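You operate a simulated robot arm through the tools that you are given. There is no shell and no other tool.

You run a simulated two-armed robot. Do the job below in one go: nothing can be reset, and whatever is moved stays where it is left.

JOB
Mix a double batch of umber filler and crank it smooth.
Fine: two pumps of water, tint dial to umber, one pump of tint, then two slides of powder; it stays in the tank, spout stays.

Only the result counts: the job must be done as asked and must still hold three seconds after the hand-in. Knocking over, shifting, dropping, spilling or breaking anything else fails it.

ROBOT AND FRAMES
Two 7-joint arms with two-finger parallel grippers on one trunk that stands fixed in place. Base frame: the origin is at the foot of the trunk, x ahead of it, y to its left, z up. Readings come in mm, degrees, newtons and seconds.
The left shoulder is at [60, 143, 978], the right one opposite. With the tool pointing down near the work surface each hand reaches from about 300 to 720 mm from the base axis, measured 20 degrees to its own side. Payload 1.57 kg a hand.
The tool frame of a hand sits at the grasp point between the pads (the TCP): z along the fingers, y along the line on which they close. The tips reach 30 mm beyond it. Largest opening 110 mm; finger width 24, thickness 12; the body of the gripper, 48 by 112 mm, starts 78 mm behind the TCP.
Orientation is that of the tool frame in the base frame, as [roll, pitch, yaw] about the fixed x, y, z axes, in that order (R = Rz(yaw) Ry(pitch) Rx(roll)). With the fingers straight down and closing along the base's y, the tool's x points along the base's -x, its y along +y and its z along -z.

CONTROLS
- The arms move only by the tool arm_command. It takes "left_series", "right_series" or both (then of equal length, played together; a hand with none holds still); each is a list of rows, each an object (a shift or turn left out is 0, a gripper value left out holds the last) with "hand": the closure, from 0 (fully open) to 1 (shut); "translation": the shift along the base's x, y, z in mm, a list of three; "turn": the turn, a rotation vector about the base's x, y, z in degrees, a list of three. In form: [{"hand": hand, "translation": [tx, ty, tz], "turn": [rx, ry, rz]}, ...]. A call has 1 to 20 rows; each row is the pose to reach, as a shift and turn from the pose commanded when the call began. Rows are played at 5 a second. More than 50 mm and 8.6 degrees between two rows, or a gripper value outside its range, and nothing of the call is played. Where a pose cannot be reached the arm comes as near as it can. A force on the tool above 90 N (or 10 N above the force at the start of the call, whichever is more), or a blocked arm, ends the call early, and 0.2 s more pass. The fingers move at their own pace (about 45 mm/s each) and stop on an object; they squeeze with about 24 N. The grip force told is the motor's: it shows also when the fingers shut on nothing. Time passes only in rows, and 0.2 s behind the last, so rows that repeat a pose let the fingers close. The reply holds the time, the measured pose of the TCP, the force on the tool along the base axes, the opening and the grip force, in the units named above and with some noise, with the torque about the TCP (base axes, N m) and any sound that the robot's microphone picked up.
- Cameras (640 x 400 px; columns grow to the right, rows downward): "scene" is now at [39.5, 46.6, 1597.7]; the picture's right is [0.56, -0.83, 0.00], its down [-0.57, -0.38, -0.73] and it looks along [0.61, 0.41, -0.68] (base axes); focal length 322 px, centre (320, 200). "left" rides on the left gripper at [70, -16, -141] in its tool frame; the picture's right is [0.23, 0.97, 0.00], its down [-0.86, 0.20, -0.48] and it looks along [-0.47, 0.11, 0.88] (tool axes); focal length 222 px, centre (320, 200). "right" rides on the right gripper at [70, 16, -141] in its tool frame; the picture's right is [-0.23, 0.97, 0.00], its down [-0.86, -0.20, -0.48] and it looks along [-0.47, -0.11, 0.88] (tool axes); focal length 222 px, centre (320, 200). There is no depth. A picture from a camera that has moved, and an enlarged one, comes with that camera's place and axes in the base frame and with its lens.
- get_image(camera): a new picture of that camera. It takes no simulated time.
- move_column(by): slides the trunk up (or, below 0, down) by that many mm; the arms and the scene camera ride with it, the base frame stays. It gives what a move gives, with no picture.
- aim_head(pan, tilt): turns the head with the scene camera to pan (to the left, within 86 degrees either way) and tilt (down, from -29 to 69), counted from straight ahead of the robot. It gives what a move gives.
- enlarge(camera, box): a new picture of the part [left, top, right, bottom] of that camera's present view, enlarged. It takes no simulated time.
- sign_off(): hands the job in; it is judged then, once.

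Nothing tells you positions but the pictures and the camera data. Unless the task says otherwise, let go and move clear before handing in.

The tools are called after "Call:" as a command line: name --argument value ..., lists and objects as JSON in quotes. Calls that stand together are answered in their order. arm_command: Moves the arms, as the interface text tells. Its arguments: {"type":"object","properties":{"left_series":{"type":"array","items":{"type":"object","properties":{"hand":{"type":"number"},"translation":{"type":"array","items":{"type":"number"}},"turn":{"type":"array","items":{"type":"number"}}}}},"right_series":{"type":"array","items":{"type":"object","properties":{"hand":{"type":"number"},"translation":{"type":"array","items":{"type":"number"}},"turn":{"type":"array","items":{"type":"number"}}}}}},"required":[]} The other tools are called the same way: move_column (by) slides the trunk up or down; aim_head (pan, tilt) turns the head that bears the scene camera; get_image (camera) takes a picture; enlarge (camera, box) takes an enlarged picture of a part of a camera's view; sign_off () hands the job in.

At the start:

```text
clock: 0.0
left_position: [306.3, 343.9, 1161.2]
left_tcp_rot: [-179.9, 0.1, -179.9]
left_contact_force: [-0.5, -0.6, 0.6]
left_moment: [-0.01, 0.0, 0.0]
left_width: 110.1
left_gripper_force: 0.0
right_position: [386.4, 51.5, 1161.4]
right_tcp_rot: [180.0, 0.1, -180.0]
right_contact_force: [0.3, 0.1, 1.6]
right_moment: [-0.02, -0.03, -0.01]
right_width: 110.0
right_gripper_force: 0.0
trunk travel left (down, up): [-577.0, 13.0]
head pan, tilt: [33.7, 43.1]
```

scene: 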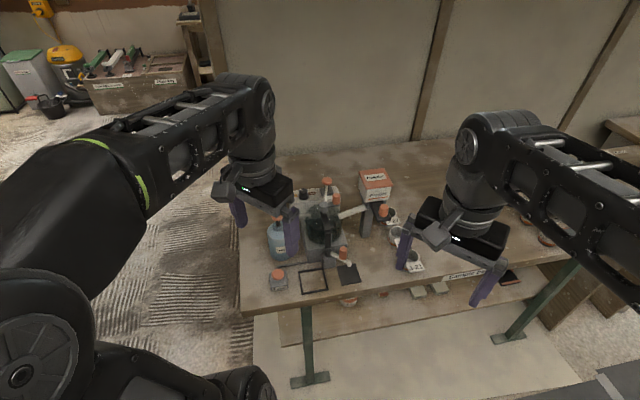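
right: 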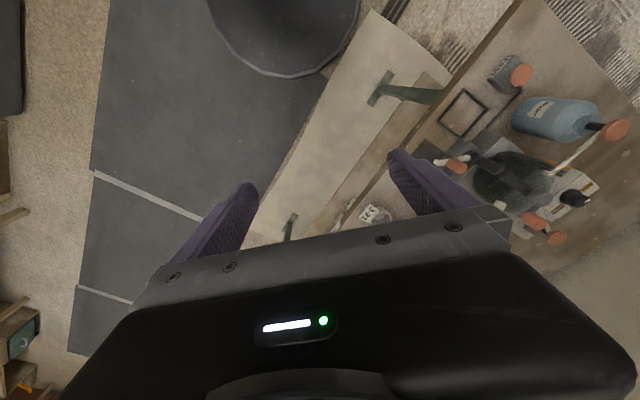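
left: 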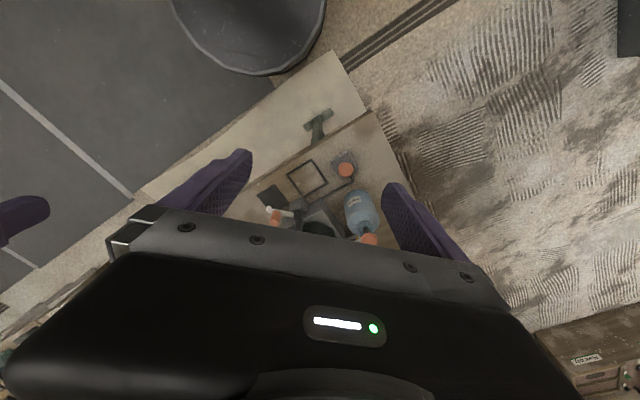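

I see a workbench ahead-left with a mixing machine, a blue water bottle with a pump, a tint dial and other parts. I'll enlarge the views first to identify each part.

Call:
enlarge --camera "scene" --box '[230, 160, 430, 310]'

Call:
enlarge --camera "right" --box '[400, 20, 640, 260]'

Call:
enlarge --camera "left" --box '[240, 120, 420, 250]'

```text
2.67 times, centred on (330, 235) of scene
camera zoom: at [39.5, 46.6, 1597.7], right [0.56, -0.83, 0.0], down [-0.57, -0.38, -0.73], along [0.61, 0.41, -0.68], focal length 858 px, centre (293, 107)
```

zoom: 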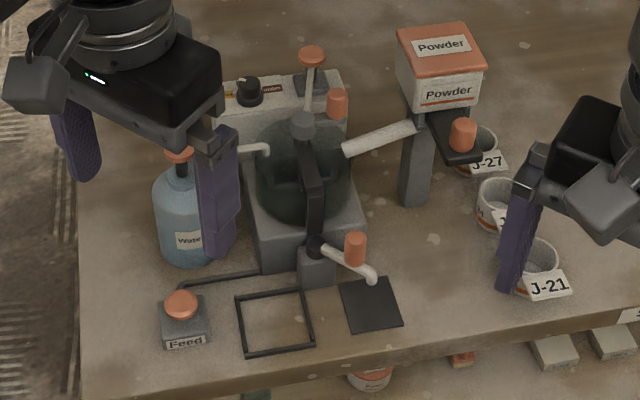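

```text
1.67 times, centred on (520, 140) of right
camera zoom: at [317.8, 65.9, 1303.3], right [0.23, 0.97, 0.0], down [0.85, -0.2, 0.48], along [0.47, -0.11, -0.88], focal length 370 px, centre (-13, 300)
```

zoom: 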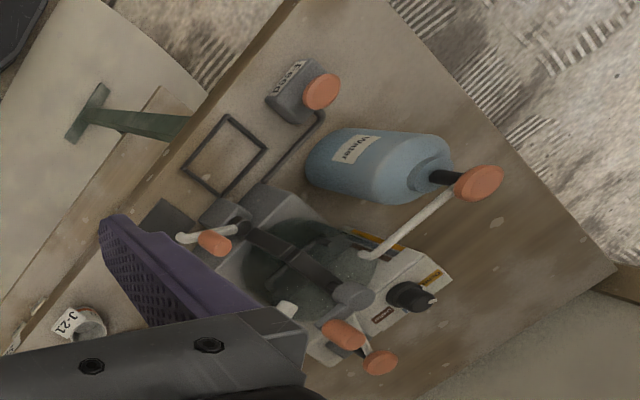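

```text
3.08 times, centred on (330, 185) of left
camera zoom: at [236.7, 329.1, 1302.4], right [-0.23, 0.97, 0.0], down [0.86, 0.2, 0.48], along [0.47, 0.11, -0.88], focal length 684 px, centre (289, 246)
```

zoom: 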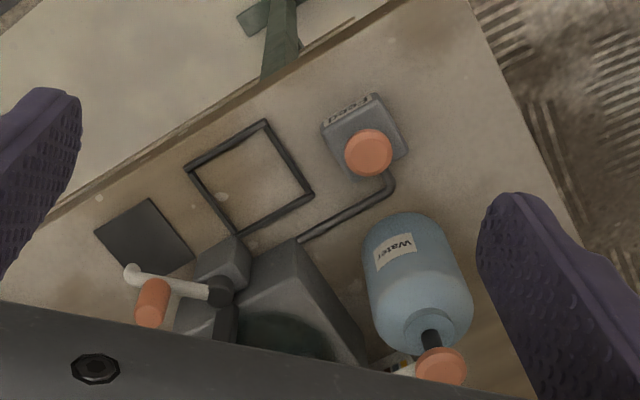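

The button labelled "Feed" is about [395, 424, 850]; the mixing machine is behind it. I'll move both hands aside so the scene camera can see the whole station.

Call:
arm_command --left_series '[{"hand": 0, "translation": [-10, 40, 0]}, {"translation": [-20, 80, 0]}, {"translation": [-30, 120, 0]}, {"translation": [-40, 160, 0]}, {"translation": [-50, 200, 0]}]' --right_series '[{"hand": 0, "translation": [0, -45, 0]}, {"translation": [0, -90, 0]}, {"translation": [0, -135, 0]}, {"translation": [0, -180, 0]}, {"translation": [0, -225, 0]}]'

Call:
get_image --camera "scene"

Call:
get_image --camera "left"

Call:
get_image --camera "right"

```text
clock: 1.4
left_position: [258.2, 542.8, 1163.5]
left_tcp_rot: [179.9, 0.0, 179.8]
left_contact_force: [0.3, -0.2, 0.3]
left_moment: [0.02, 0.04, -0.01]
left_width: 110.0
left_gripper_force: 0.1
right_position: [374.5, -113.1, 1185.7]
right_tcp_rot: [-179.9, 4.0, -169.1]
right_contact_force: [0.1, 0.4, -0.1]
right_moment: [0.01, 0.0, -0.03]
right_width: 110.1
right_gripper_force: 0.0
right hand out of reach, approached as far as the arm can: row 4
trunk travel left (down, up): [-577.0, 13.0]
head pan, tilt: [33.7, 43.1]
stopped in row 5 (right hand): the arm was blocked; the commanded pose is now the measured one
```

```text
taken
camera scene: at [41.0, 45.7, 1597.7], right [0.56, -0.83, 0.0], down [-0.57, -0.38, -0.73], along [0.61, 0.41, -0.68], focal length 322 px, centre (320, 200)
```

scene: 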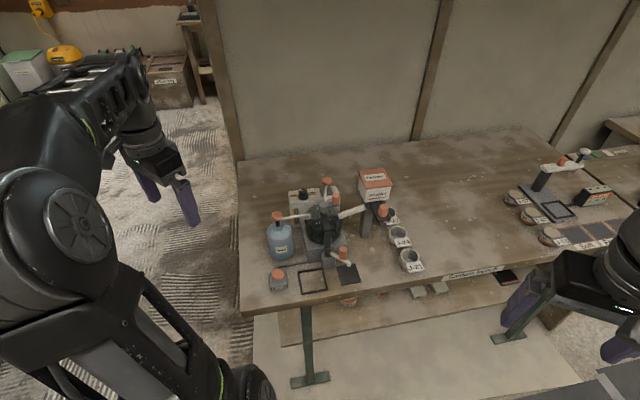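

```text
taken
camera left: at [187.9, 527.8, 1304.0], right [-0.23, 0.97, 0.0], down [0.86, 0.2, 0.48], along [0.47, 0.11, -0.88], focal length 222 px, centre (320, 200)
```

left: 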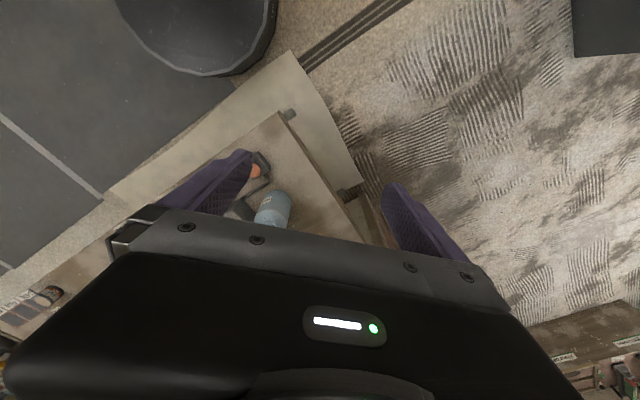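

```text
taken
camera right: at [293.9, -113.5, 1321.9], right [0.04, 1.0, 0.01], down [0.84, -0.04, 0.54], along [0.54, -0.01, -0.84], focal length 222 px, centre (320, 200)
```

right: 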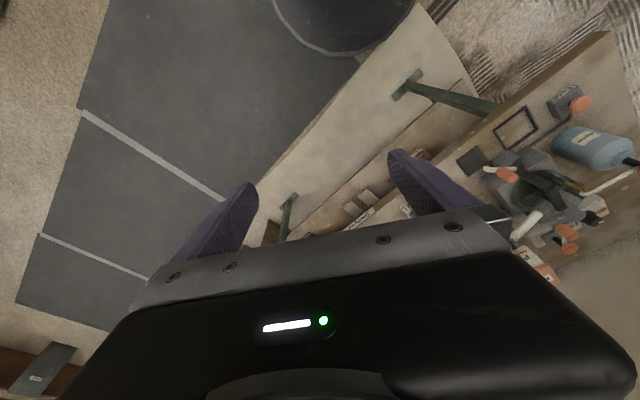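

The view is now clear. I'll zoom into the mixing machine and the rest of the bench.

Call:
enlarge --camera "scene" --box '[255, 160, 415, 310]'

Call:
enlarge --camera "scene" --box '[290, 170, 350, 215]'

Call:
enlarge --camera "scene" --box '[310, 165, 400, 225]'

Call:
enlarge --camera "scene" --box '[260, 230, 370, 310]'

Call:
enlarge --camera "scene" --box '[480, 140, 640, 260]'

Call:
enlarge --camera "right" --box '[440, 70, 640, 260]'

```text
2.67 times, centred on (335, 235) of scene
camera zoom: at [41.0, 45.7, 1597.7], right [0.56, -0.83, 0.0], down [-0.57, -0.38, -0.73], along [0.61, 0.41, -0.68], focal length 858 px, centre (280, 107)
```

zoom: 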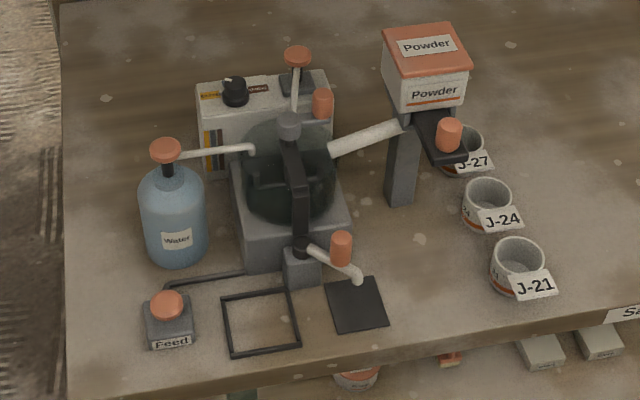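

```text
8.89 times, centred on (320, 192) of scene
camera zoom: at [41.0, 45.7, 1597.7], right [0.56, -0.83, 0.0], down [-0.57, -0.38, -0.73], along [0.61, 0.41, -0.68], focal length 2860 px, centre (320, 267)
```

zoom: 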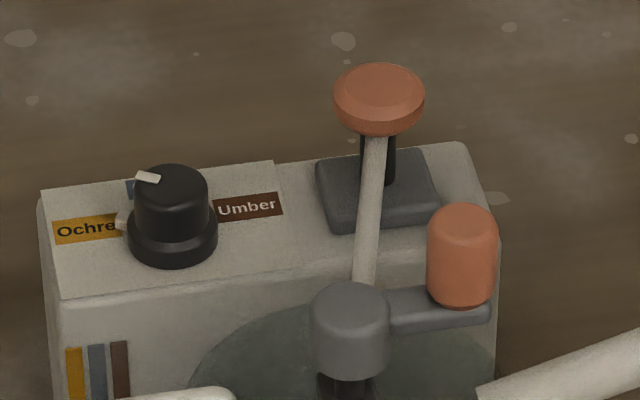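

```text
6.67 times, centred on (355, 195) of scene
camera zoom: at [41.0, 45.7, 1597.7], right [0.56, -0.83, 0.0], down [-0.57, -0.38, -0.73], along [0.61, 0.41, -0.68], focal length 2145 px, centre (87, 233)
```

zoom: 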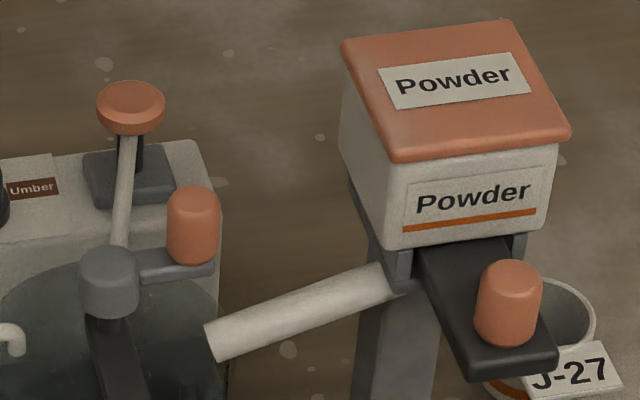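

```text
5.00 times, centred on (315, 270) of scene
camera zoom: at [41.0, 45.7, 1597.7], right [0.56, -0.83, 0.0], down [-0.57, -0.38, -0.73], along [0.61, 0.41, -0.68], focal length 1609 px, centre (345, -150)
```

zoom: 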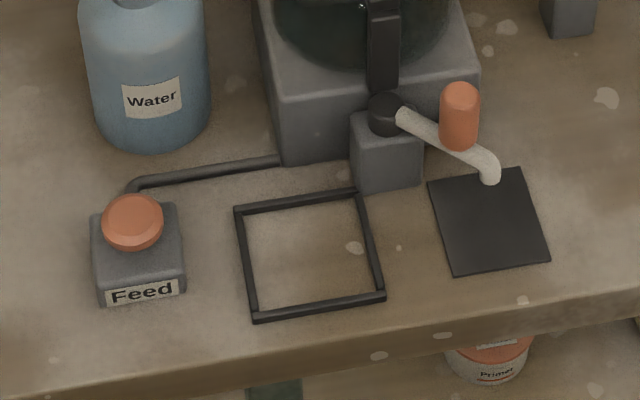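

```text
3.33 times, centred on (560, 200) of scene
camera zoom: at [41.0, 45.7, 1597.7], right [0.56, -0.83, 0.0], down [-0.57, -0.38, -0.73], along [0.61, 0.41, -0.68], focal length 1073 px, centre (-480, 200)
```

zoom: 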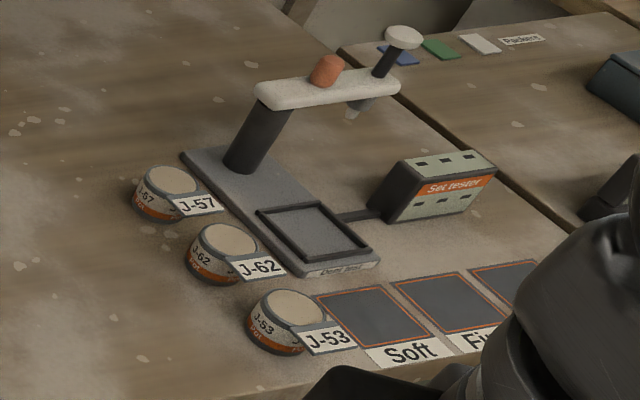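

```text
2.11 times, centred on (540, 165) of right
camera zoom: at [293.9, -113.5, 1321.9], right [0.04, 1.0, 0.01], down [0.84, -0.04, 0.54], along [0.54, -0.01, -0.84], focal length 468 px, centre (-143, 274)
```

zoom: 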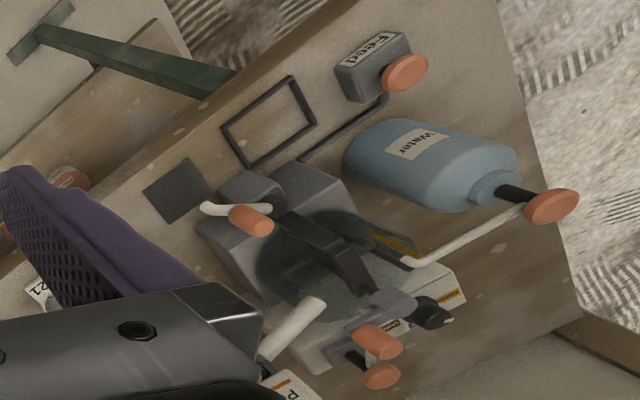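

The parts are clear now: a water pump at about [488, 486, 960], a tint pump at about [693, 457, 957] and the dial at about [635, 508, 930]. The crank hub is at about [574, 389, 976], and the powder hopper with its slide is on the right. Next I'll bring the left wrist camera over the machine for a second viewpoint.

Call:
arm_command --left_series '[{"translation": [40, -20, 0]}, {"translation": [80, -45, 0]}, {"translation": [120, -75, 0]}, {"translation": [160, -105, 0]}, {"translation": [190, -140, 0]}]'

Call:
get_image --camera "left"

Call:
get_image --camera "scene"

```text
clock: 2.6
left_position: [446.8, 409.9, 1161.1]
left_tcp_rot: [180.0, 0.4, -179.9]
left_contact_force: [-0.3, -0.3, 0.7]
left_moment: [-0.05, -0.01, -0.01]
left_width: 110.3
left_gripper_force: 0.0
right_position: [372.9, -110.5, 1186.7]
right_tcp_rot: [-179.7, 4.2, -169.0]
right_contact_force: [-0.3, 0.0, 0.3]
right_moment: [-0.02, 0.02, 0.02]
right_width: 110.0
right_gripper_force: 0.1
trunk travel left (down, up): [-577.0, 13.0]
head pan, tilt: [33.7, 43.1]
```

```text
taken
camera left: at [375.2, 393.7, 1303.0], right [-0.23, 0.97, 0.0], down [0.85, 0.2, 0.48], along [0.47, 0.11, -0.88], focal length 222 px, centre (320, 200)
```

left: 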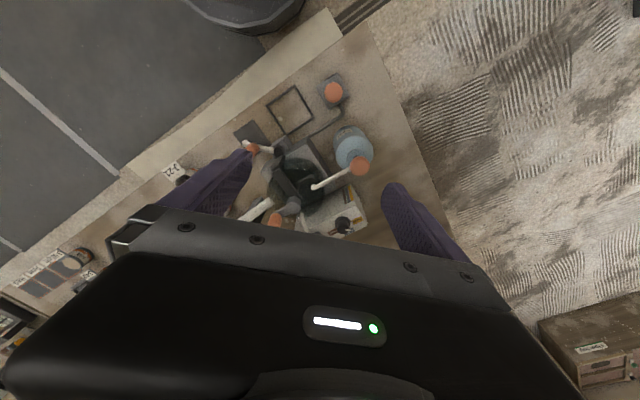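

```text
taken
camera scene: at [38.4, 49.0, 1597.6], right [0.56, -0.83, 0.0], down [-0.57, -0.38, -0.73], along [0.61, 0.4, -0.68], focal length 322 px, centre (320, 200)
```

scene: 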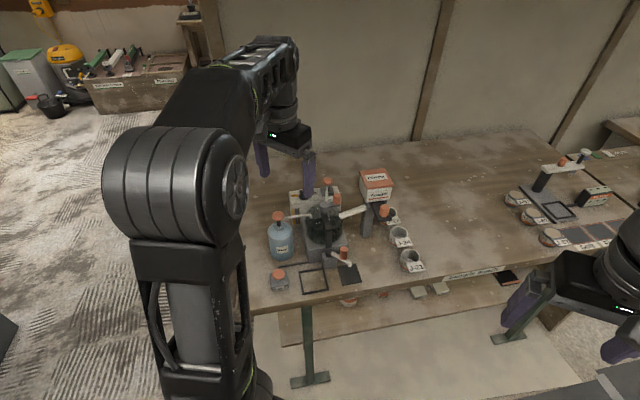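

I'll enlarge this wrist view to refine the positions of the dial, crank, pump heads and spout.

Call:
enlarge --camera "left" --box '[230, 70, 400, 245]'

Call:
enlarge --camera "scene" --box '[255, 160, 415, 310]'

```text
2.29 times, centred on (315, 158) of left
camera zoom: at [375.2, 393.7, 1303.0], right [-0.23, 0.97, 0.0], down [0.85, 0.2, 0.48], along [0.47, 0.11, -0.88], focal length 508 px, centre (331, 297)
```

zoom: 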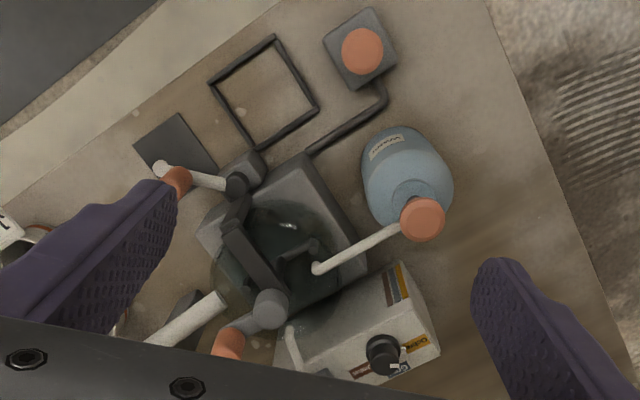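

```text
2.67 times, centred on (335, 235) of scene
camera zoom: at [38.4, 49.0, 1597.6], right [0.56, -0.83, 0.0], down [-0.57, -0.38, -0.73], along [0.61, 0.4, -0.68], focal length 858 px, centre (280, 107)
```

zoom: 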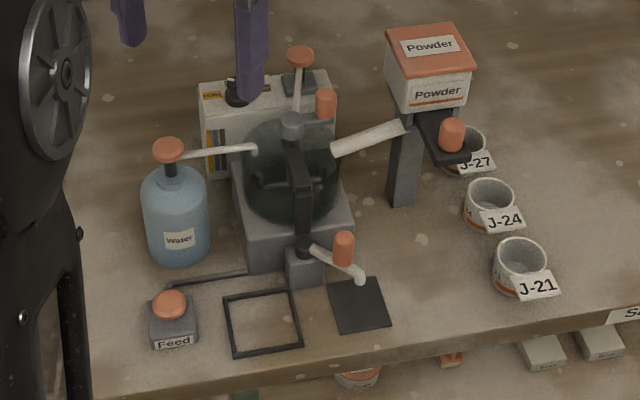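

The water pump, dial and crank positions agree with my first estimates, but the tint pump and hopper are still hidden from the left wrist. I'll swing the right hand around on its side so its camera can watch the machine from the right.

Call:
arm_command --right_series '[{"translation": [3.6, 18.3, -6.6], "turn": [1.35, -3.43, 6.29]}, {"translation": [7.2, 36.6, -13.2], "turn": [2.7, -6.86, 12.58]}, {"translation": [10.8, 54.9, -19.8], "turn": [4.05, -10.29, 18.87]}, {"translation": [14.4, 73.2, -26.4], "turn": [5.4, -13.72, 25.16]}, {"translation": [18, 91.5, -33], "turn": [6.75, -17.15, 31.45]}, {"translation": [21.6, 109.8, -39.6], "turn": [8.1, -20.58, 37.74]}, {"translation": [25.2, 128.1, -46.2], "turn": [9.45, -24.01, 44.03]}, {"translation": [28.8, 146.4, -52.8], "turn": [10.8, -27.44, 50.32]}, {"translation": [32.4, 164.7, -59.4], "turn": [12.15, -30.87, 56.61]}, {"translation": [36, 183, -66], "turn": [13.5, -34.3, 62.9]}]'

Call:
get_image --camera "right"

Call:
get_image --camera "scene"

```text
clock: 4.8
left_position: [446.7, 406.9, 1162.6]
left_tcp_rot: [179.8, 0.3, 179.9]
left_contact_force: [-0.2, -0.1, -0.2]
left_moment: [-0.01, -0.04, -0.04]
left_width: 109.8
left_gripper_force: 0.0
right_position: [410.3, 70.0, 1118.2]
right_tcp_rot: [-164.3, 36.1, -98.4]
right_contact_force: [0.1, 0.1, -0.3]
right_moment: [-0.02, 0.0, 0.01]
right_width: 110.0
right_gripper_force: 0.1
trunk travel left (down, up): [-577.0, 13.0]
head pan, tilt: [33.7, 43.1]
```

```text
taken
camera right: at [338.3, -55.6, 1184.6], right [-0.88, 0.47, -0.08], down [0.12, 0.37, 0.92], along [0.46, 0.8, -0.39], focal length 222 px, centre (320, 200)
```

right: 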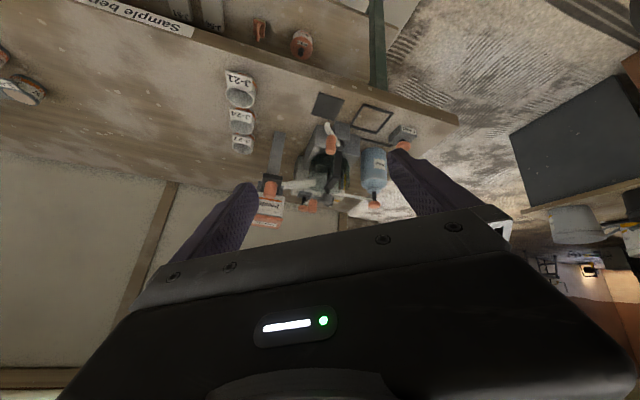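

```text
taken
camera scene: at [40.0, 46.8, 1597.7], right [0.56, -0.83, 0.0], down [-0.57, -0.38, -0.73], along [0.61, 0.41, -0.68], focal length 322 px, centre (320, 200)
```

scene: 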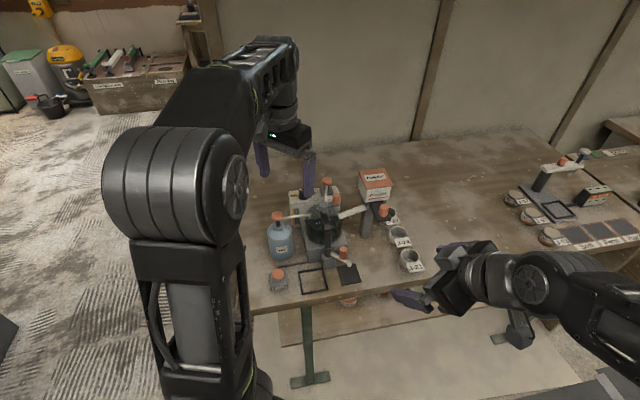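

The right camera now gives an upside-down side view of the machine. I'll enlarge it.

Call:
enlarge --camera "right" --box '[220, 80, 430, 235]'

Call:
enlarge --camera "right" --box '[250, 140, 350, 230]'

```text
2.58 times, centred on (325, 158) of right
camera zoom: at [338.3, -55.6, 1184.6], right [-0.88, 0.47, -0.08], down [0.12, 0.37, 0.92], along [0.46, 0.8, -0.39], focal length 573 px, centre (307, 310)
```

zoom: 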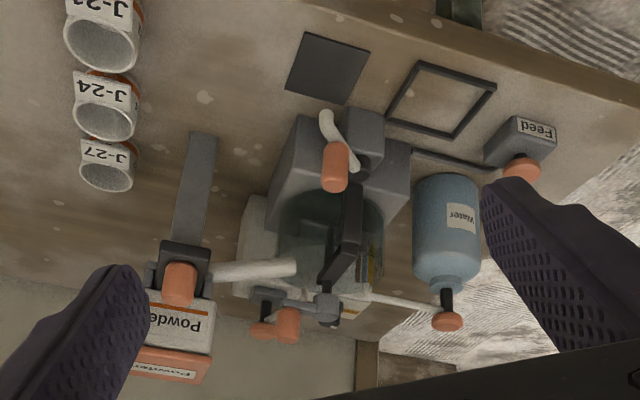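

```text
4.44 times, centred on (300, 185) of right
camera zoom: at [338.3, -55.6, 1184.6], right [-0.88, 0.47, -0.08], down [0.12, 0.37, 0.92], along [0.46, 0.8, -0.39], focal length 987 px, centre (409, 267)
```

zoom: 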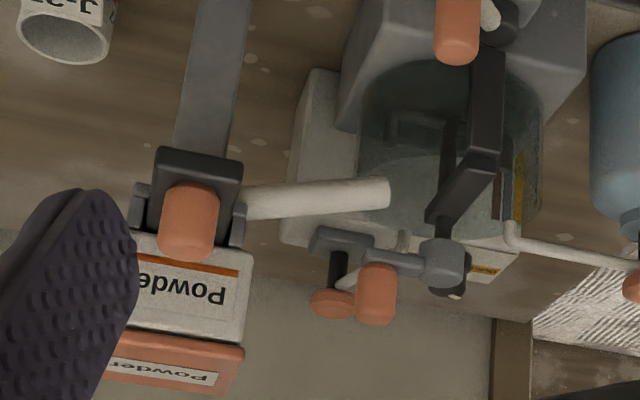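

The slide knob is at about [615, 234, 1012] and the tint pump head is confirmed near [689, 455, 959]. I'll bring the left hand above the water pump head and check alignment.

Call:
arm_command --left_series '[{"translation": [12, 25, -25]}, {"translation": [24, 50, -50]}, {"translation": [37, 82, -91]}, {"translation": [37, 82, -91]}]'

Call:
get_image --camera "left"

Call:
get_image --camera "scene"

Call:
enlarge --camera "right" --box '[220, 80, 430, 235]'

```text
refused: row 3 steps farther than a row can; nothing moved
```

```text
taken
camera left: at [376.5, 391.6, 1303.2], right [-0.23, 0.97, 0.0], down [0.85, 0.2, 0.48], along [0.47, 0.11, -0.88], focal length 222 px, centre (320, 200)
```

left: 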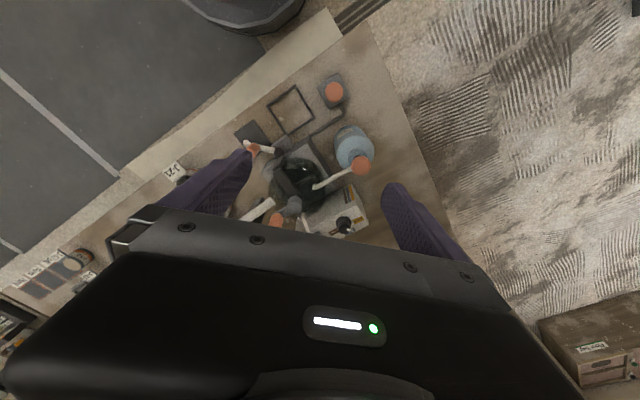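

```text
taken
camera scene: at [40.0, 46.8, 1597.7], right [0.56, -0.83, 0.0], down [-0.57, -0.38, -0.73], along [0.61, 0.41, -0.68], focal length 322 px, centre (320, 200)
```

scene: 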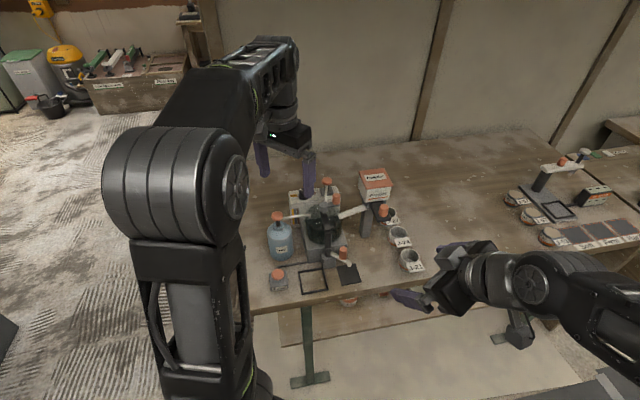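

```text
2.58 times, centred on (325, 158) of right
camera zoom: at [338.3, -55.6, 1184.6], right [-0.88, 0.47, -0.08], down [0.12, 0.37, 0.92], along [0.46, 0.8, -0.39], focal length 573 px, centre (307, 310)
```

zoom: 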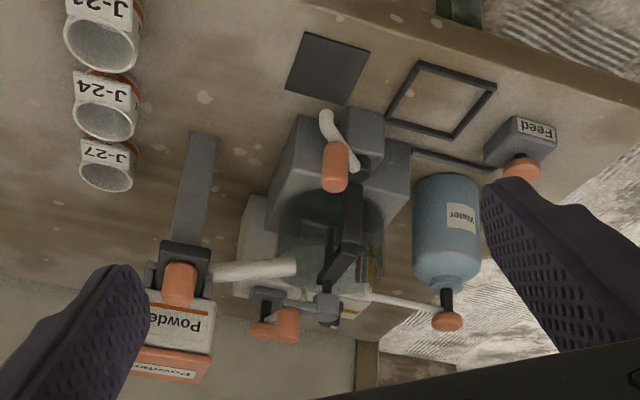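

That call was refused because one step was too long, and nothing moved. I'll repeat the move to above the water pump in smaller steps.

Call:
arm_command --left_series '[{"translation": [12, 25, -25]}, {"translation": [24, 50, -50]}, {"translation": [31, 66, -71]}, {"translation": [37, 82, -91]}, {"translation": [37, 82, -91]}]'

Call:
get_image --camera "left"

Call:
get_image --camera "scene"

Call:
enlarge --camera "right" --box '[220, 80, 430, 235]'

```text
clock: 6.0
left_position: [438.3, 416.3, 1140.9]
left_tcp_rot: [180.0, 0.0, 179.9]
left_contact_force: [0.0, -0.1, 0.3]
left_moment: [-0.01, -0.03, 0.01]
left_width: 110.0
left_gripper_force: 0.1
left hand out of reach, approached as far as the arm can: row 1, 2, 3, 4, 5
right_position: [410.5, 70.8, 1119.8]
right_tcp_rot: [-164.4, 36.1, -98.5]
right_contact_force: [-0.6, -0.1, 0.9]
right_moment: [0.01, 0.0, -0.02]
right_width: 110.1
right_gripper_force: 0.0
trunk travel left (down, up): [-577.0, 13.0]
head pan, tilt: [33.7, 43.1]
```

```text
taken
camera left: at [367.3, 401.0, 1281.4], right [-0.23, 0.97, 0.0], down [0.86, 0.2, 0.48], along [0.47, 0.11, -0.88], focal length 222 px, centre (320, 200)
```

left: 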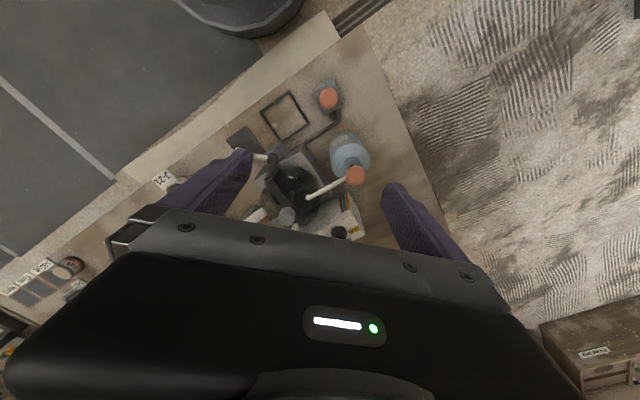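

```text
taken
camera scene: at [39.6, 46.5, 1597.7], right [0.56, -0.83, 0.0], down [-0.57, -0.38, -0.73], along [0.61, 0.41, -0.68], focal length 322 px, centre (320, 200)
```

scene: 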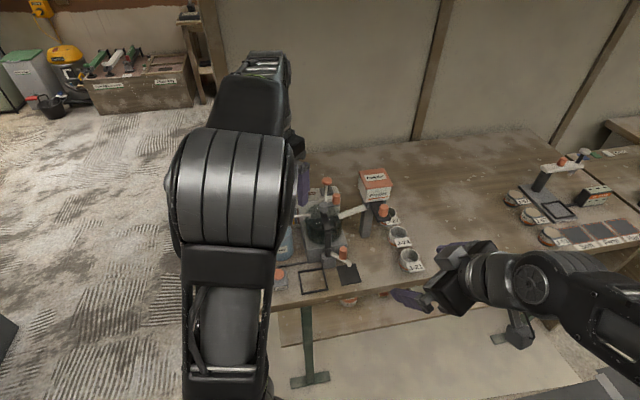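

```text
2.58 times, centred on (325, 158) of right
camera zoom: at [337.9, -55.9, 1184.9], right [-0.88, 0.47, -0.08], down [0.12, 0.37, 0.92], along [0.46, 0.8, -0.39], focal length 573 px, centre (307, 310)
```

zoom: 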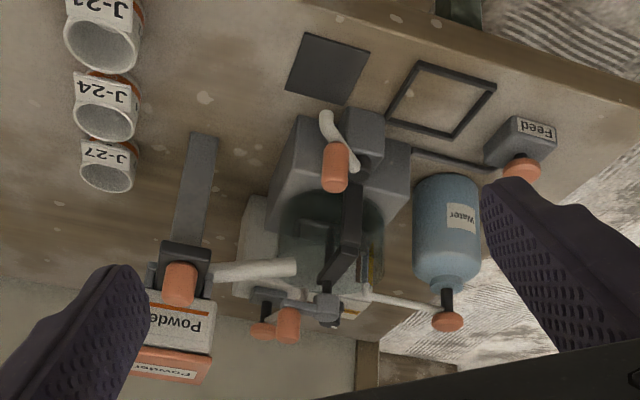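

With the tool pointing straight down, the reach at this height is too short. I'll tilt and yaw the left gripper outward, which extends the reach toward the water pump.

Call:
arm_command --left_series '[{"turn": [1.7, -4.8, 5.386]}, {"turn": [3.4, -9.6, 10.77]}, {"turn": [5.1, -14.4, 16.16]}, {"turn": [6.8, -19.2, 21.54]}, {"turn": [8.5, -24.0, 26.93]}, {"turn": [10.2, -28.8, 32.31]}, {"turn": [11.9, -33.6, 37.7]}, {"turn": [11.9, -33.6, 37.7]}]'

Call:
get_image --camera "left"

Call:
get_image --camera "scene"

Call:
enlarge --camera "right" --box '[220, 80, 430, 235]'

```text
clock: 7.8
left_position: [434.5, 419.6, 1138.1]
left_tcp_rot: [180.0, 35.1, -141.0]
left_contact_force: [0.3, -0.2, 0.2]
left_moment: [-0.03, 0.01, -0.01]
left_width: 110.3
left_gripper_force: 0.1
right_position: [410.5, 71.1, 1119.5]
right_tcp_rot: [-164.4, 36.1, -98.5]
right_contact_force: [0.0, -0.3, 0.1]
right_moment: [0.01, 0.0, 0.0]
right_width: 109.9
right_gripper_force: 0.0
trunk travel left (down, up): [-577.0, 13.0]
head pan, tilt: [33.7, 43.1]
```

```text
taken
camera left: at [338.0, 319.6, 1213.4], right [-0.76, 0.64, -0.13], down [0.21, 0.42, 0.88], along [0.62, 0.64, -0.45], focal length 222 px, centre (320, 200)
```

left: 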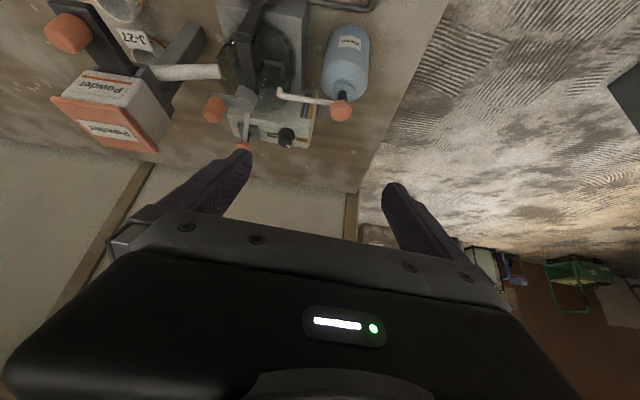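

```text
taken
camera scene: at [39.6, 46.9, 1597.7], right [0.56, -0.83, 0.0], down [-0.57, -0.38, -0.73], along [0.61, 0.41, -0.68], focal length 322 px, centre (320, 200)
```

scene: 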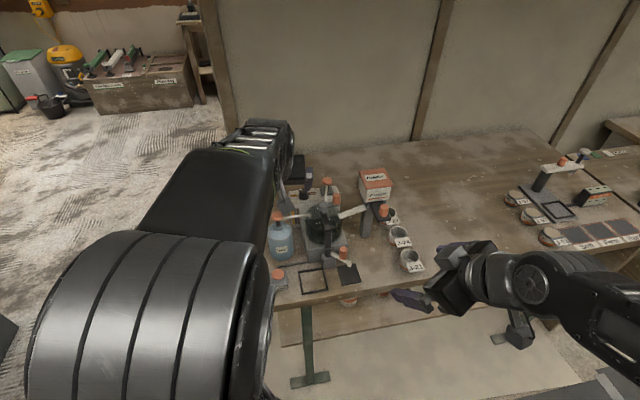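

```text
2.58 times, centred on (325, 158) of right
camera zoom: at [337.9, -55.5, 1184.9], right [-0.88, 0.47, -0.08], down [0.12, 0.37, 0.92], along [0.46, 0.8, -0.39], focal length 573 px, centre (307, 310)
```

zoom: 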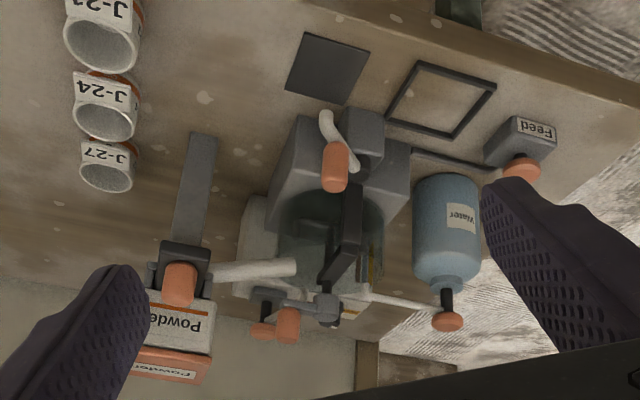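

The tilt worked and the left camera now sees the whole rear of the machine. I'll zoom in on it.

Call:
enlarge --camera "left" --box '[190, 50, 370, 165]'

Call:
enlarge --camera "left" --box '[220, 90, 320, 160]'

Call:
enlarge --camera "left" --box '[30, 0, 240, 150]'

```text
3.48 times, centred on (280, 108) of left
camera zoom: at [338.0, 319.6, 1213.4], right [-0.76, 0.64, -0.13], down [0.21, 0.42, 0.88], along [0.62, 0.64, -0.45], focal length 773 px, centre (459, 522)
```

zoom: 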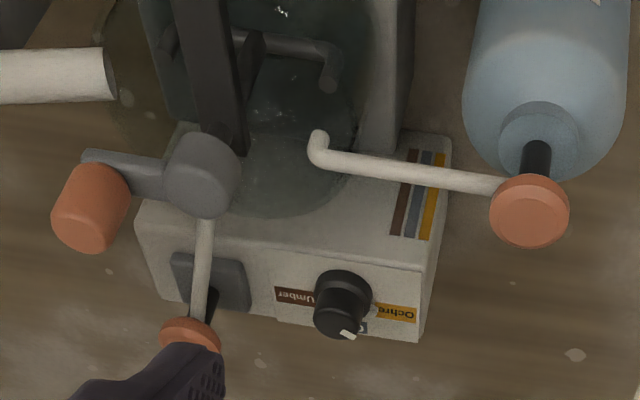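

```text
5.71 times, centred on (270, 125) of left
camera zoom: at [338.0, 319.6, 1213.4], right [-0.76, 0.64, -0.13], down [0.21, 0.42, 0.88], along [0.62, 0.64, -0.45], focal length 1269 px, centre (606, 629)
```

zoom: 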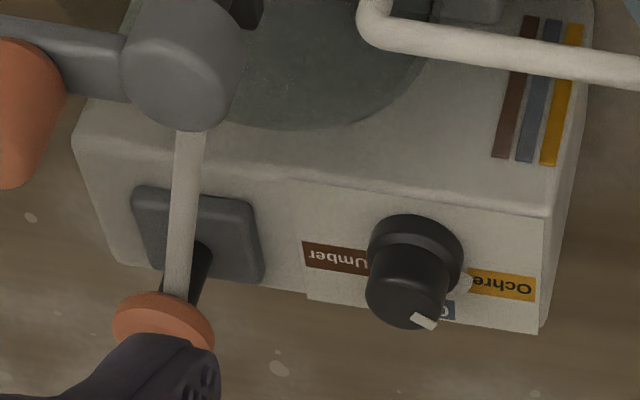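

```text
2.67 times, centred on (135, 75) of left
camera zoom: at [338.0, 319.6, 1213.4], right [-0.76, 0.64, -0.13], down [0.21, 0.42, 0.88], along [0.62, 0.64, -0.45], focal length 592 px, centre (813, 533)
```

zoom: 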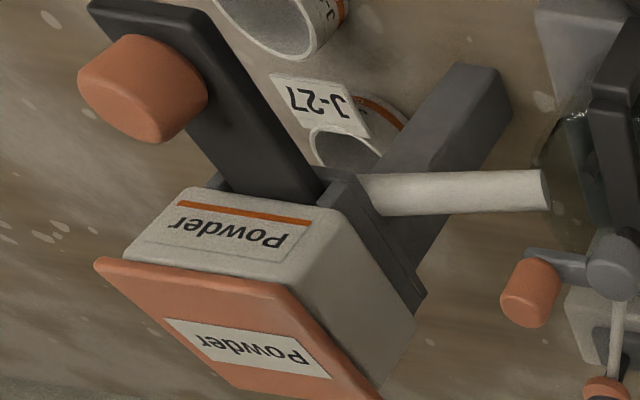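

I'll take a very close look at the dial from both cameras to read its pointer and labels.

Call:
enlarge --camera "left" --box '[266, 118, 314, 148]'

Call:
enlarge --camera "scene" --box '[288, 180, 336, 210]'

```text
13.33 times, centred on (290, 133) of left
camera zoom: at [338.0, 319.6, 1213.4], right [-0.76, 0.64, -0.13], down [0.21, 0.42, 0.88], along [0.62, 0.64, -0.45], focal length 2962 px, centre (720, 1093)
```

zoom: 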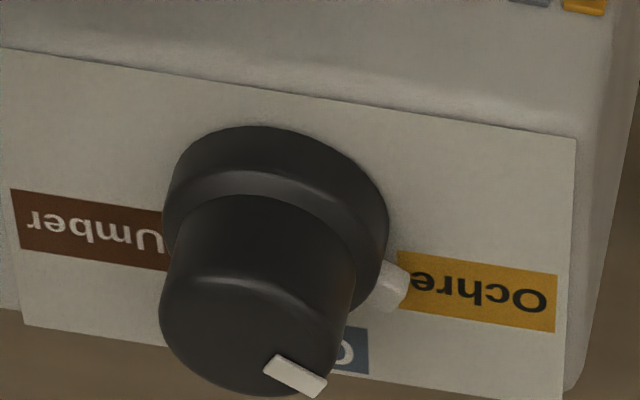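

```text
13.33 times, centred on (312, 195) of scene
camera zoom: at [39.6, 46.9, 1597.7], right [0.56, -0.83, 0.0], down [-0.57, -0.38, -0.73], along [0.61, 0.41, -0.68], focal length 4291 px, centre (427, 267)
```

zoom: 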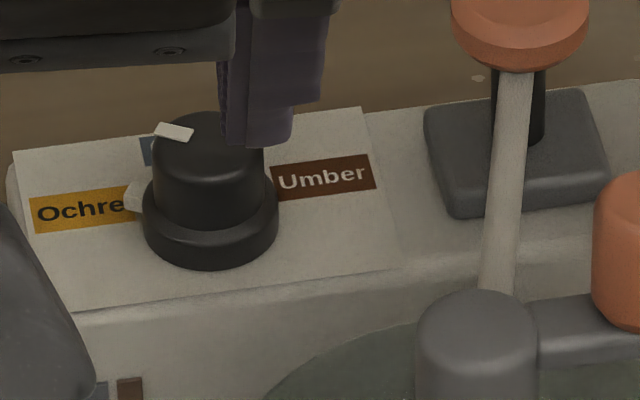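

The dial pointer sits at Ochre and needs to go about 120° clockwise to Umber; the machine is yawed about 45°. Next I'll go above the water pump head at a milder tilt, with the fingers open, to check alignment.

Call:
arm_command --left_series '[{"translation": [12, 18, -25], "turn": [-4.7, 5.85, 0]}, {"translation": [22, 34, -50], "turn": [-9.4, 11.7, 0]}, {"translation": [32, 50, -75], "turn": [-9.4, 11.7, 0]}, {"translation": [38.6, 60.6, -100], "turn": [-9.4, 11.7, 0]}, {"translation": [38.6, 60.6, -100], "turn": [-9.4, 11.7, 0]}]'

Call:
get_image --camera "left"

Call:
enlarge --camera "right" --box '[220, 80, 430, 235]'

Call:
get_image --camera "scene"

```text
clock: 9.0
left_position: [474.0, 480.4, 1038.0]
left_tcp_rot: [179.9, 19.9, -141.1]
left_contact_force: [0.1, -0.3, -0.2]
left_moment: [-0.01, 0.01, 0.01]
left_width: 110.0
left_gripper_force: 0.1
right_position: [409.4, 69.5, 1118.3]
right_tcp_rot: [-164.4, 36.1, -98.5]
right_contact_force: [0.0, -0.1, 0.1]
right_moment: [0.03, 0.03, -0.03]
right_width: 110.2
right_gripper_force: 0.1
trunk travel left (down, up): [-577.0, 13.0]
head pan, tilt: [33.7, 43.1]
```

```text
taken
camera left: at [395.3, 397.1, 1146.5], right [-0.78, 0.62, -0.08], down [0.37, 0.56, 0.74], along [0.51, 0.55, -0.67], focal length 222 px, centre (320, 200)
```

left: 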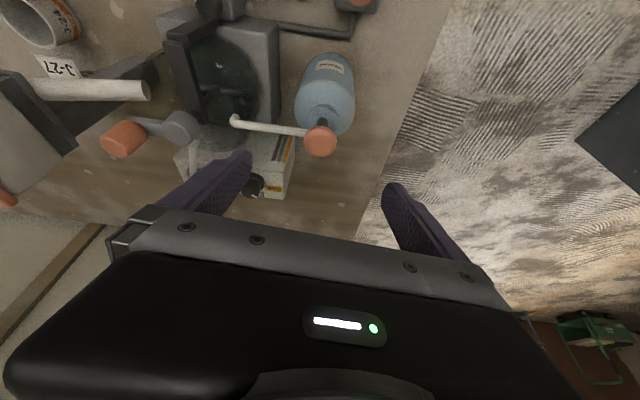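

```text
2.58 times, centred on (325, 158) of right
camera zoom: at [337.5, -55.8, 1185.0], right [-0.88, 0.47, -0.08], down [0.12, 0.37, 0.92], along [0.46, 0.8, -0.39], focal length 573 px, centre (307, 310)
```

zoom: 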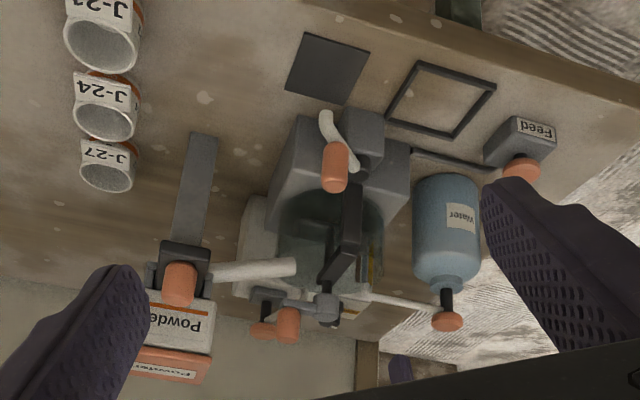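

```text
taken
camera scene: at [39.2, 46.5, 1597.7], right [0.56, -0.83, 0.0], down [-0.57, -0.38, -0.73], along [0.61, 0.41, -0.68], focal length 322 px, centre (320, 200)
```

scene: 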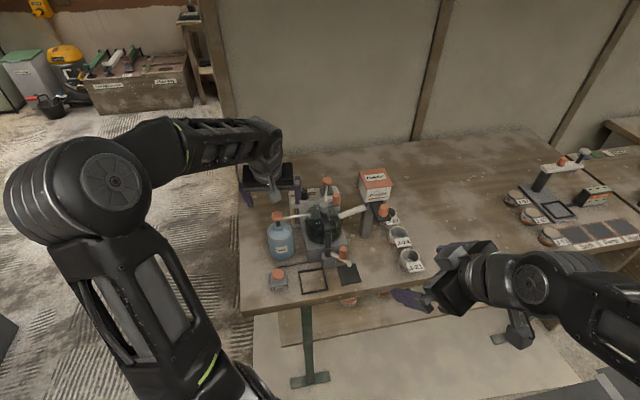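

The alignment is good, with the pump head at about [482, 484, 962]. I'll close the fingers and come down to just above the head.

Call:
arm_command --left_series '[{"hand": 1, "translation": [0, -2, 0]}, {"translation": [0, -2, 0]}, {"translation": [0, -2, 0]}, {"translation": [0, -2, 0]}, {"translation": [0, -2, -10]}, {"translation": [0, -2, -20]}, {"translation": [0, -2, -32]}, {"translation": [0, -2, -32]}]'

Call:
get_image --camera "left"

Call:
enlarge --camera "right" --box '[320, 130, 430, 230]'

Call:
enlarge --camera "scene" --box '[240, 160, 360, 260]'

```text
clock: 10.8
left_position: [474.1, 475.9, 1005.7]
left_tcp_rot: [180.0, 20.0, -141.3]
left_contact_force: [0.2, 0.4, -0.2]
left_moment: [0.01, -0.02, 0.01]
left_width: 0.0
left_gripper_force: 20.9
right_position: [410.4, 70.0, 1120.1]
right_tcp_rot: [-164.4, 36.1, -98.6]
right_contact_force: [-1.3, 0.9, -0.4]
right_moment: [0.02, -0.01, 0.0]
right_width: 109.9
right_gripper_force: 0.0
trunk travel left (down, up): [-577.0, 13.0]
head pan, tilt: [33.7, 43.1]
```

```text
taken
camera left: at [395.5, 392.7, 1114.8], right [-0.78, 0.62, -0.08], down [0.37, 0.56, 0.74], along [0.51, 0.55, -0.67], focal length 222 px, centre (320, 200)
```

left: 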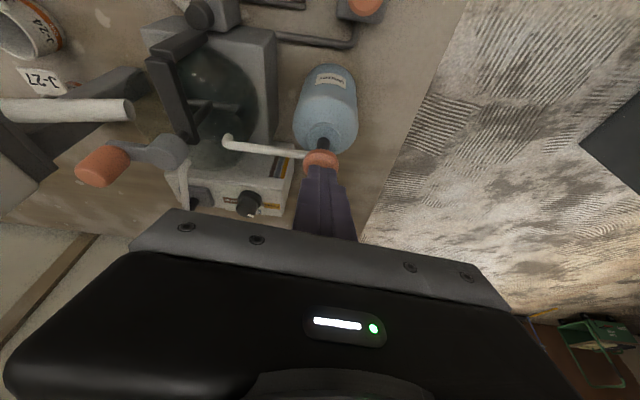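

```text
4.00 times, centred on (375, 180) of right
camera zoom: at [337.7, -55.8, 1184.9], right [-0.88, 0.47, -0.08], down [0.12, 0.37, 0.92], along [0.46, 0.8, -0.39], focal length 888 px, centre (100, 280)
```

zoom: 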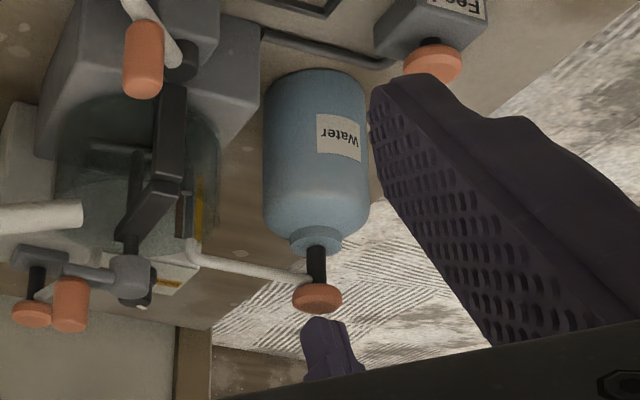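

```text
4.00 times, centred on (300, 210) of scene
camera zoom: at [39.4, 46.5, 1597.7], right [0.56, -0.83, 0.0], down [-0.57, -0.38, -0.73], along [0.61, 0.41, -0.68], focal length 1287 px, centre (400, 160)
```

zoom: 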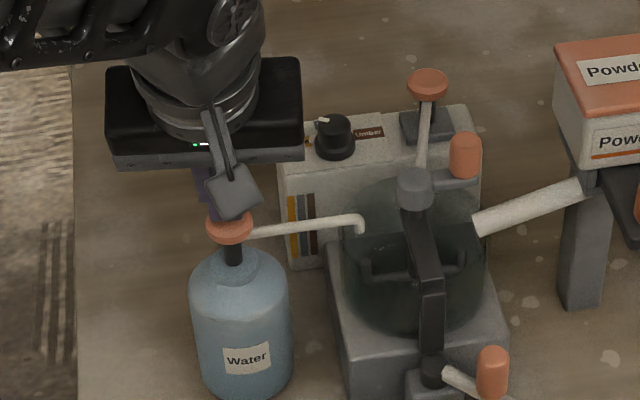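

The closed fingertips are centred about 12 mm above the pump head. I'll press down gradually and watch the force.

Call:
arm_command --left_series '[{"translation": [0, 2, -6]}, {"translation": [0, 2, -12]}, {"translation": [0, 2, -18]}, {"translation": [0, 2, -24]}]'

Call:
enlarge --camera "right" --box '[320, 130, 430, 230]'

```text
clock: 11.8
left_position: [474.0, 477.6, 985.0]
left_tcp_rot: [179.9, 20.4, -141.2]
left_contact_force: [-4.7, -0.4, 21.6]
left_moment: [-0.03, 0.16, 0.12]
left_width: 0.0
left_gripper_force: 21.5
right_position: [407.5, 70.6, 1119.7]
right_tcp_rot: [-164.3, 36.2, -98.5]
right_contact_force: [0.9, 0.8, -0.3]
right_moment: [0.03, -0.01, -0.02]
right_width: 109.8
right_gripper_force: 0.1
trunk travel left (down, up): [-577.0, 13.0]
head pan, tilt: [33.7, 43.1]
```

```text
4.00 times, centred on (375, 180) of right
camera zoom: at [336.1, -56.8, 1185.7], right [-0.88, 0.47, -0.08], down [0.12, 0.37, 0.92], along [0.46, 0.8, -0.38], focal length 888 px, centre (100, 280)
```

zoom: 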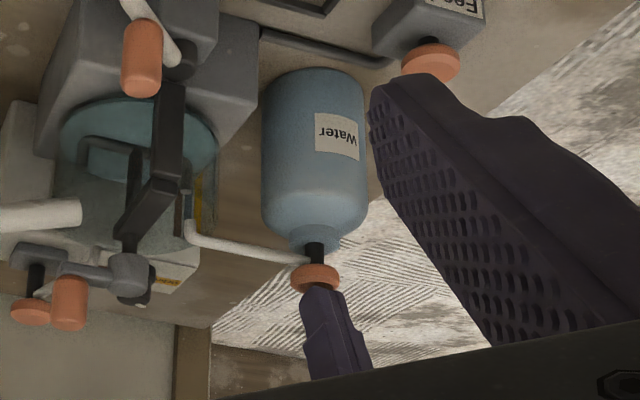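

Water has appeared in the tank with 22 N on the head. I'll press a little further to be sure the stroke is complete.

Call:
arm_command --left_series '[{"translation": [0, 0, -4]}, {"translation": [0, 0, -8]}, {"translation": [0, 0, -8]}]'

Call:
enlarge --camera "right" --box '[320, 130, 430, 230]'

Call:
enlarge --camera "scene" --box '[240, 160, 360, 260]'

```text
clock: 12.6
left_position: [472.6, 477.8, 985.4]
left_tcp_rot: [179.9, 21.2, -141.3]
left_contact_force: [-11.0, -3.2, 70.0]
left_moment: [-0.15, 0.34, -0.4]
left_width: 0.1
left_gripper_force: 21.1
right_position: [405.1, 65.6, 1122.2]
right_tcp_rot: [-164.0, 36.3, -98.3]
right_contact_force: [0.4, 0.2, 0.7]
right_moment: [0.02, 0.01, -0.03]
right_width: 110.4
right_gripper_force: 0.1
trunk travel left (down, up): [-577.0, 13.0]
head pan, tilt: [33.7, 43.1]
```

```text
4.00 times, centred on (375, 180) of right
camera zoom: at [332.5, -60.2, 1186.8], right [-0.88, 0.47, -0.08], down [0.12, 0.37, 0.92], along [0.47, 0.8, -0.38], focal length 888 px, centre (100, 280)
```

zoom: 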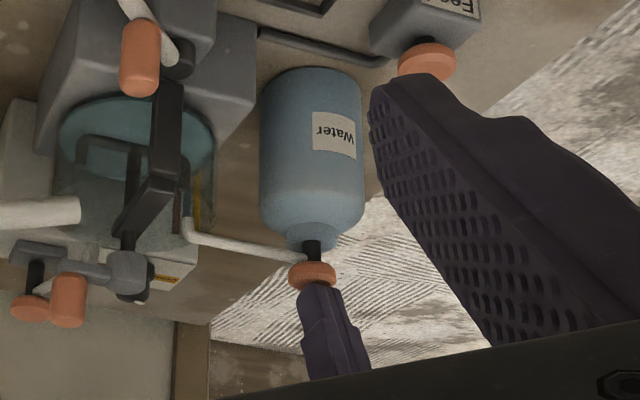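

```text
4.00 times, centred on (300, 210) of scene
camera zoom: at [32.2, 40.4, 1598.6], right [0.56, -0.83, 0.0], down [-0.57, -0.38, -0.73], along [0.61, 0.41, -0.68], focal length 1287 px, centre (400, 160)
```

zoom: 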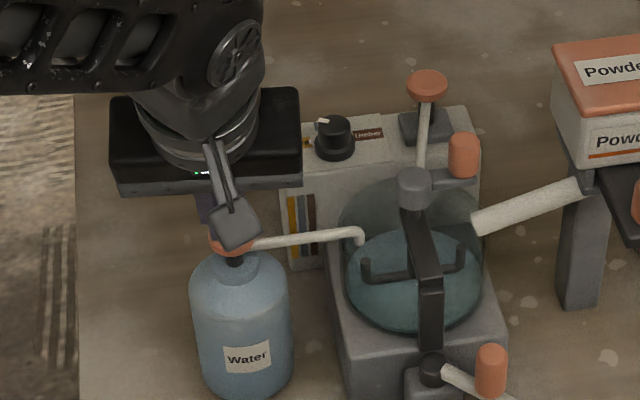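

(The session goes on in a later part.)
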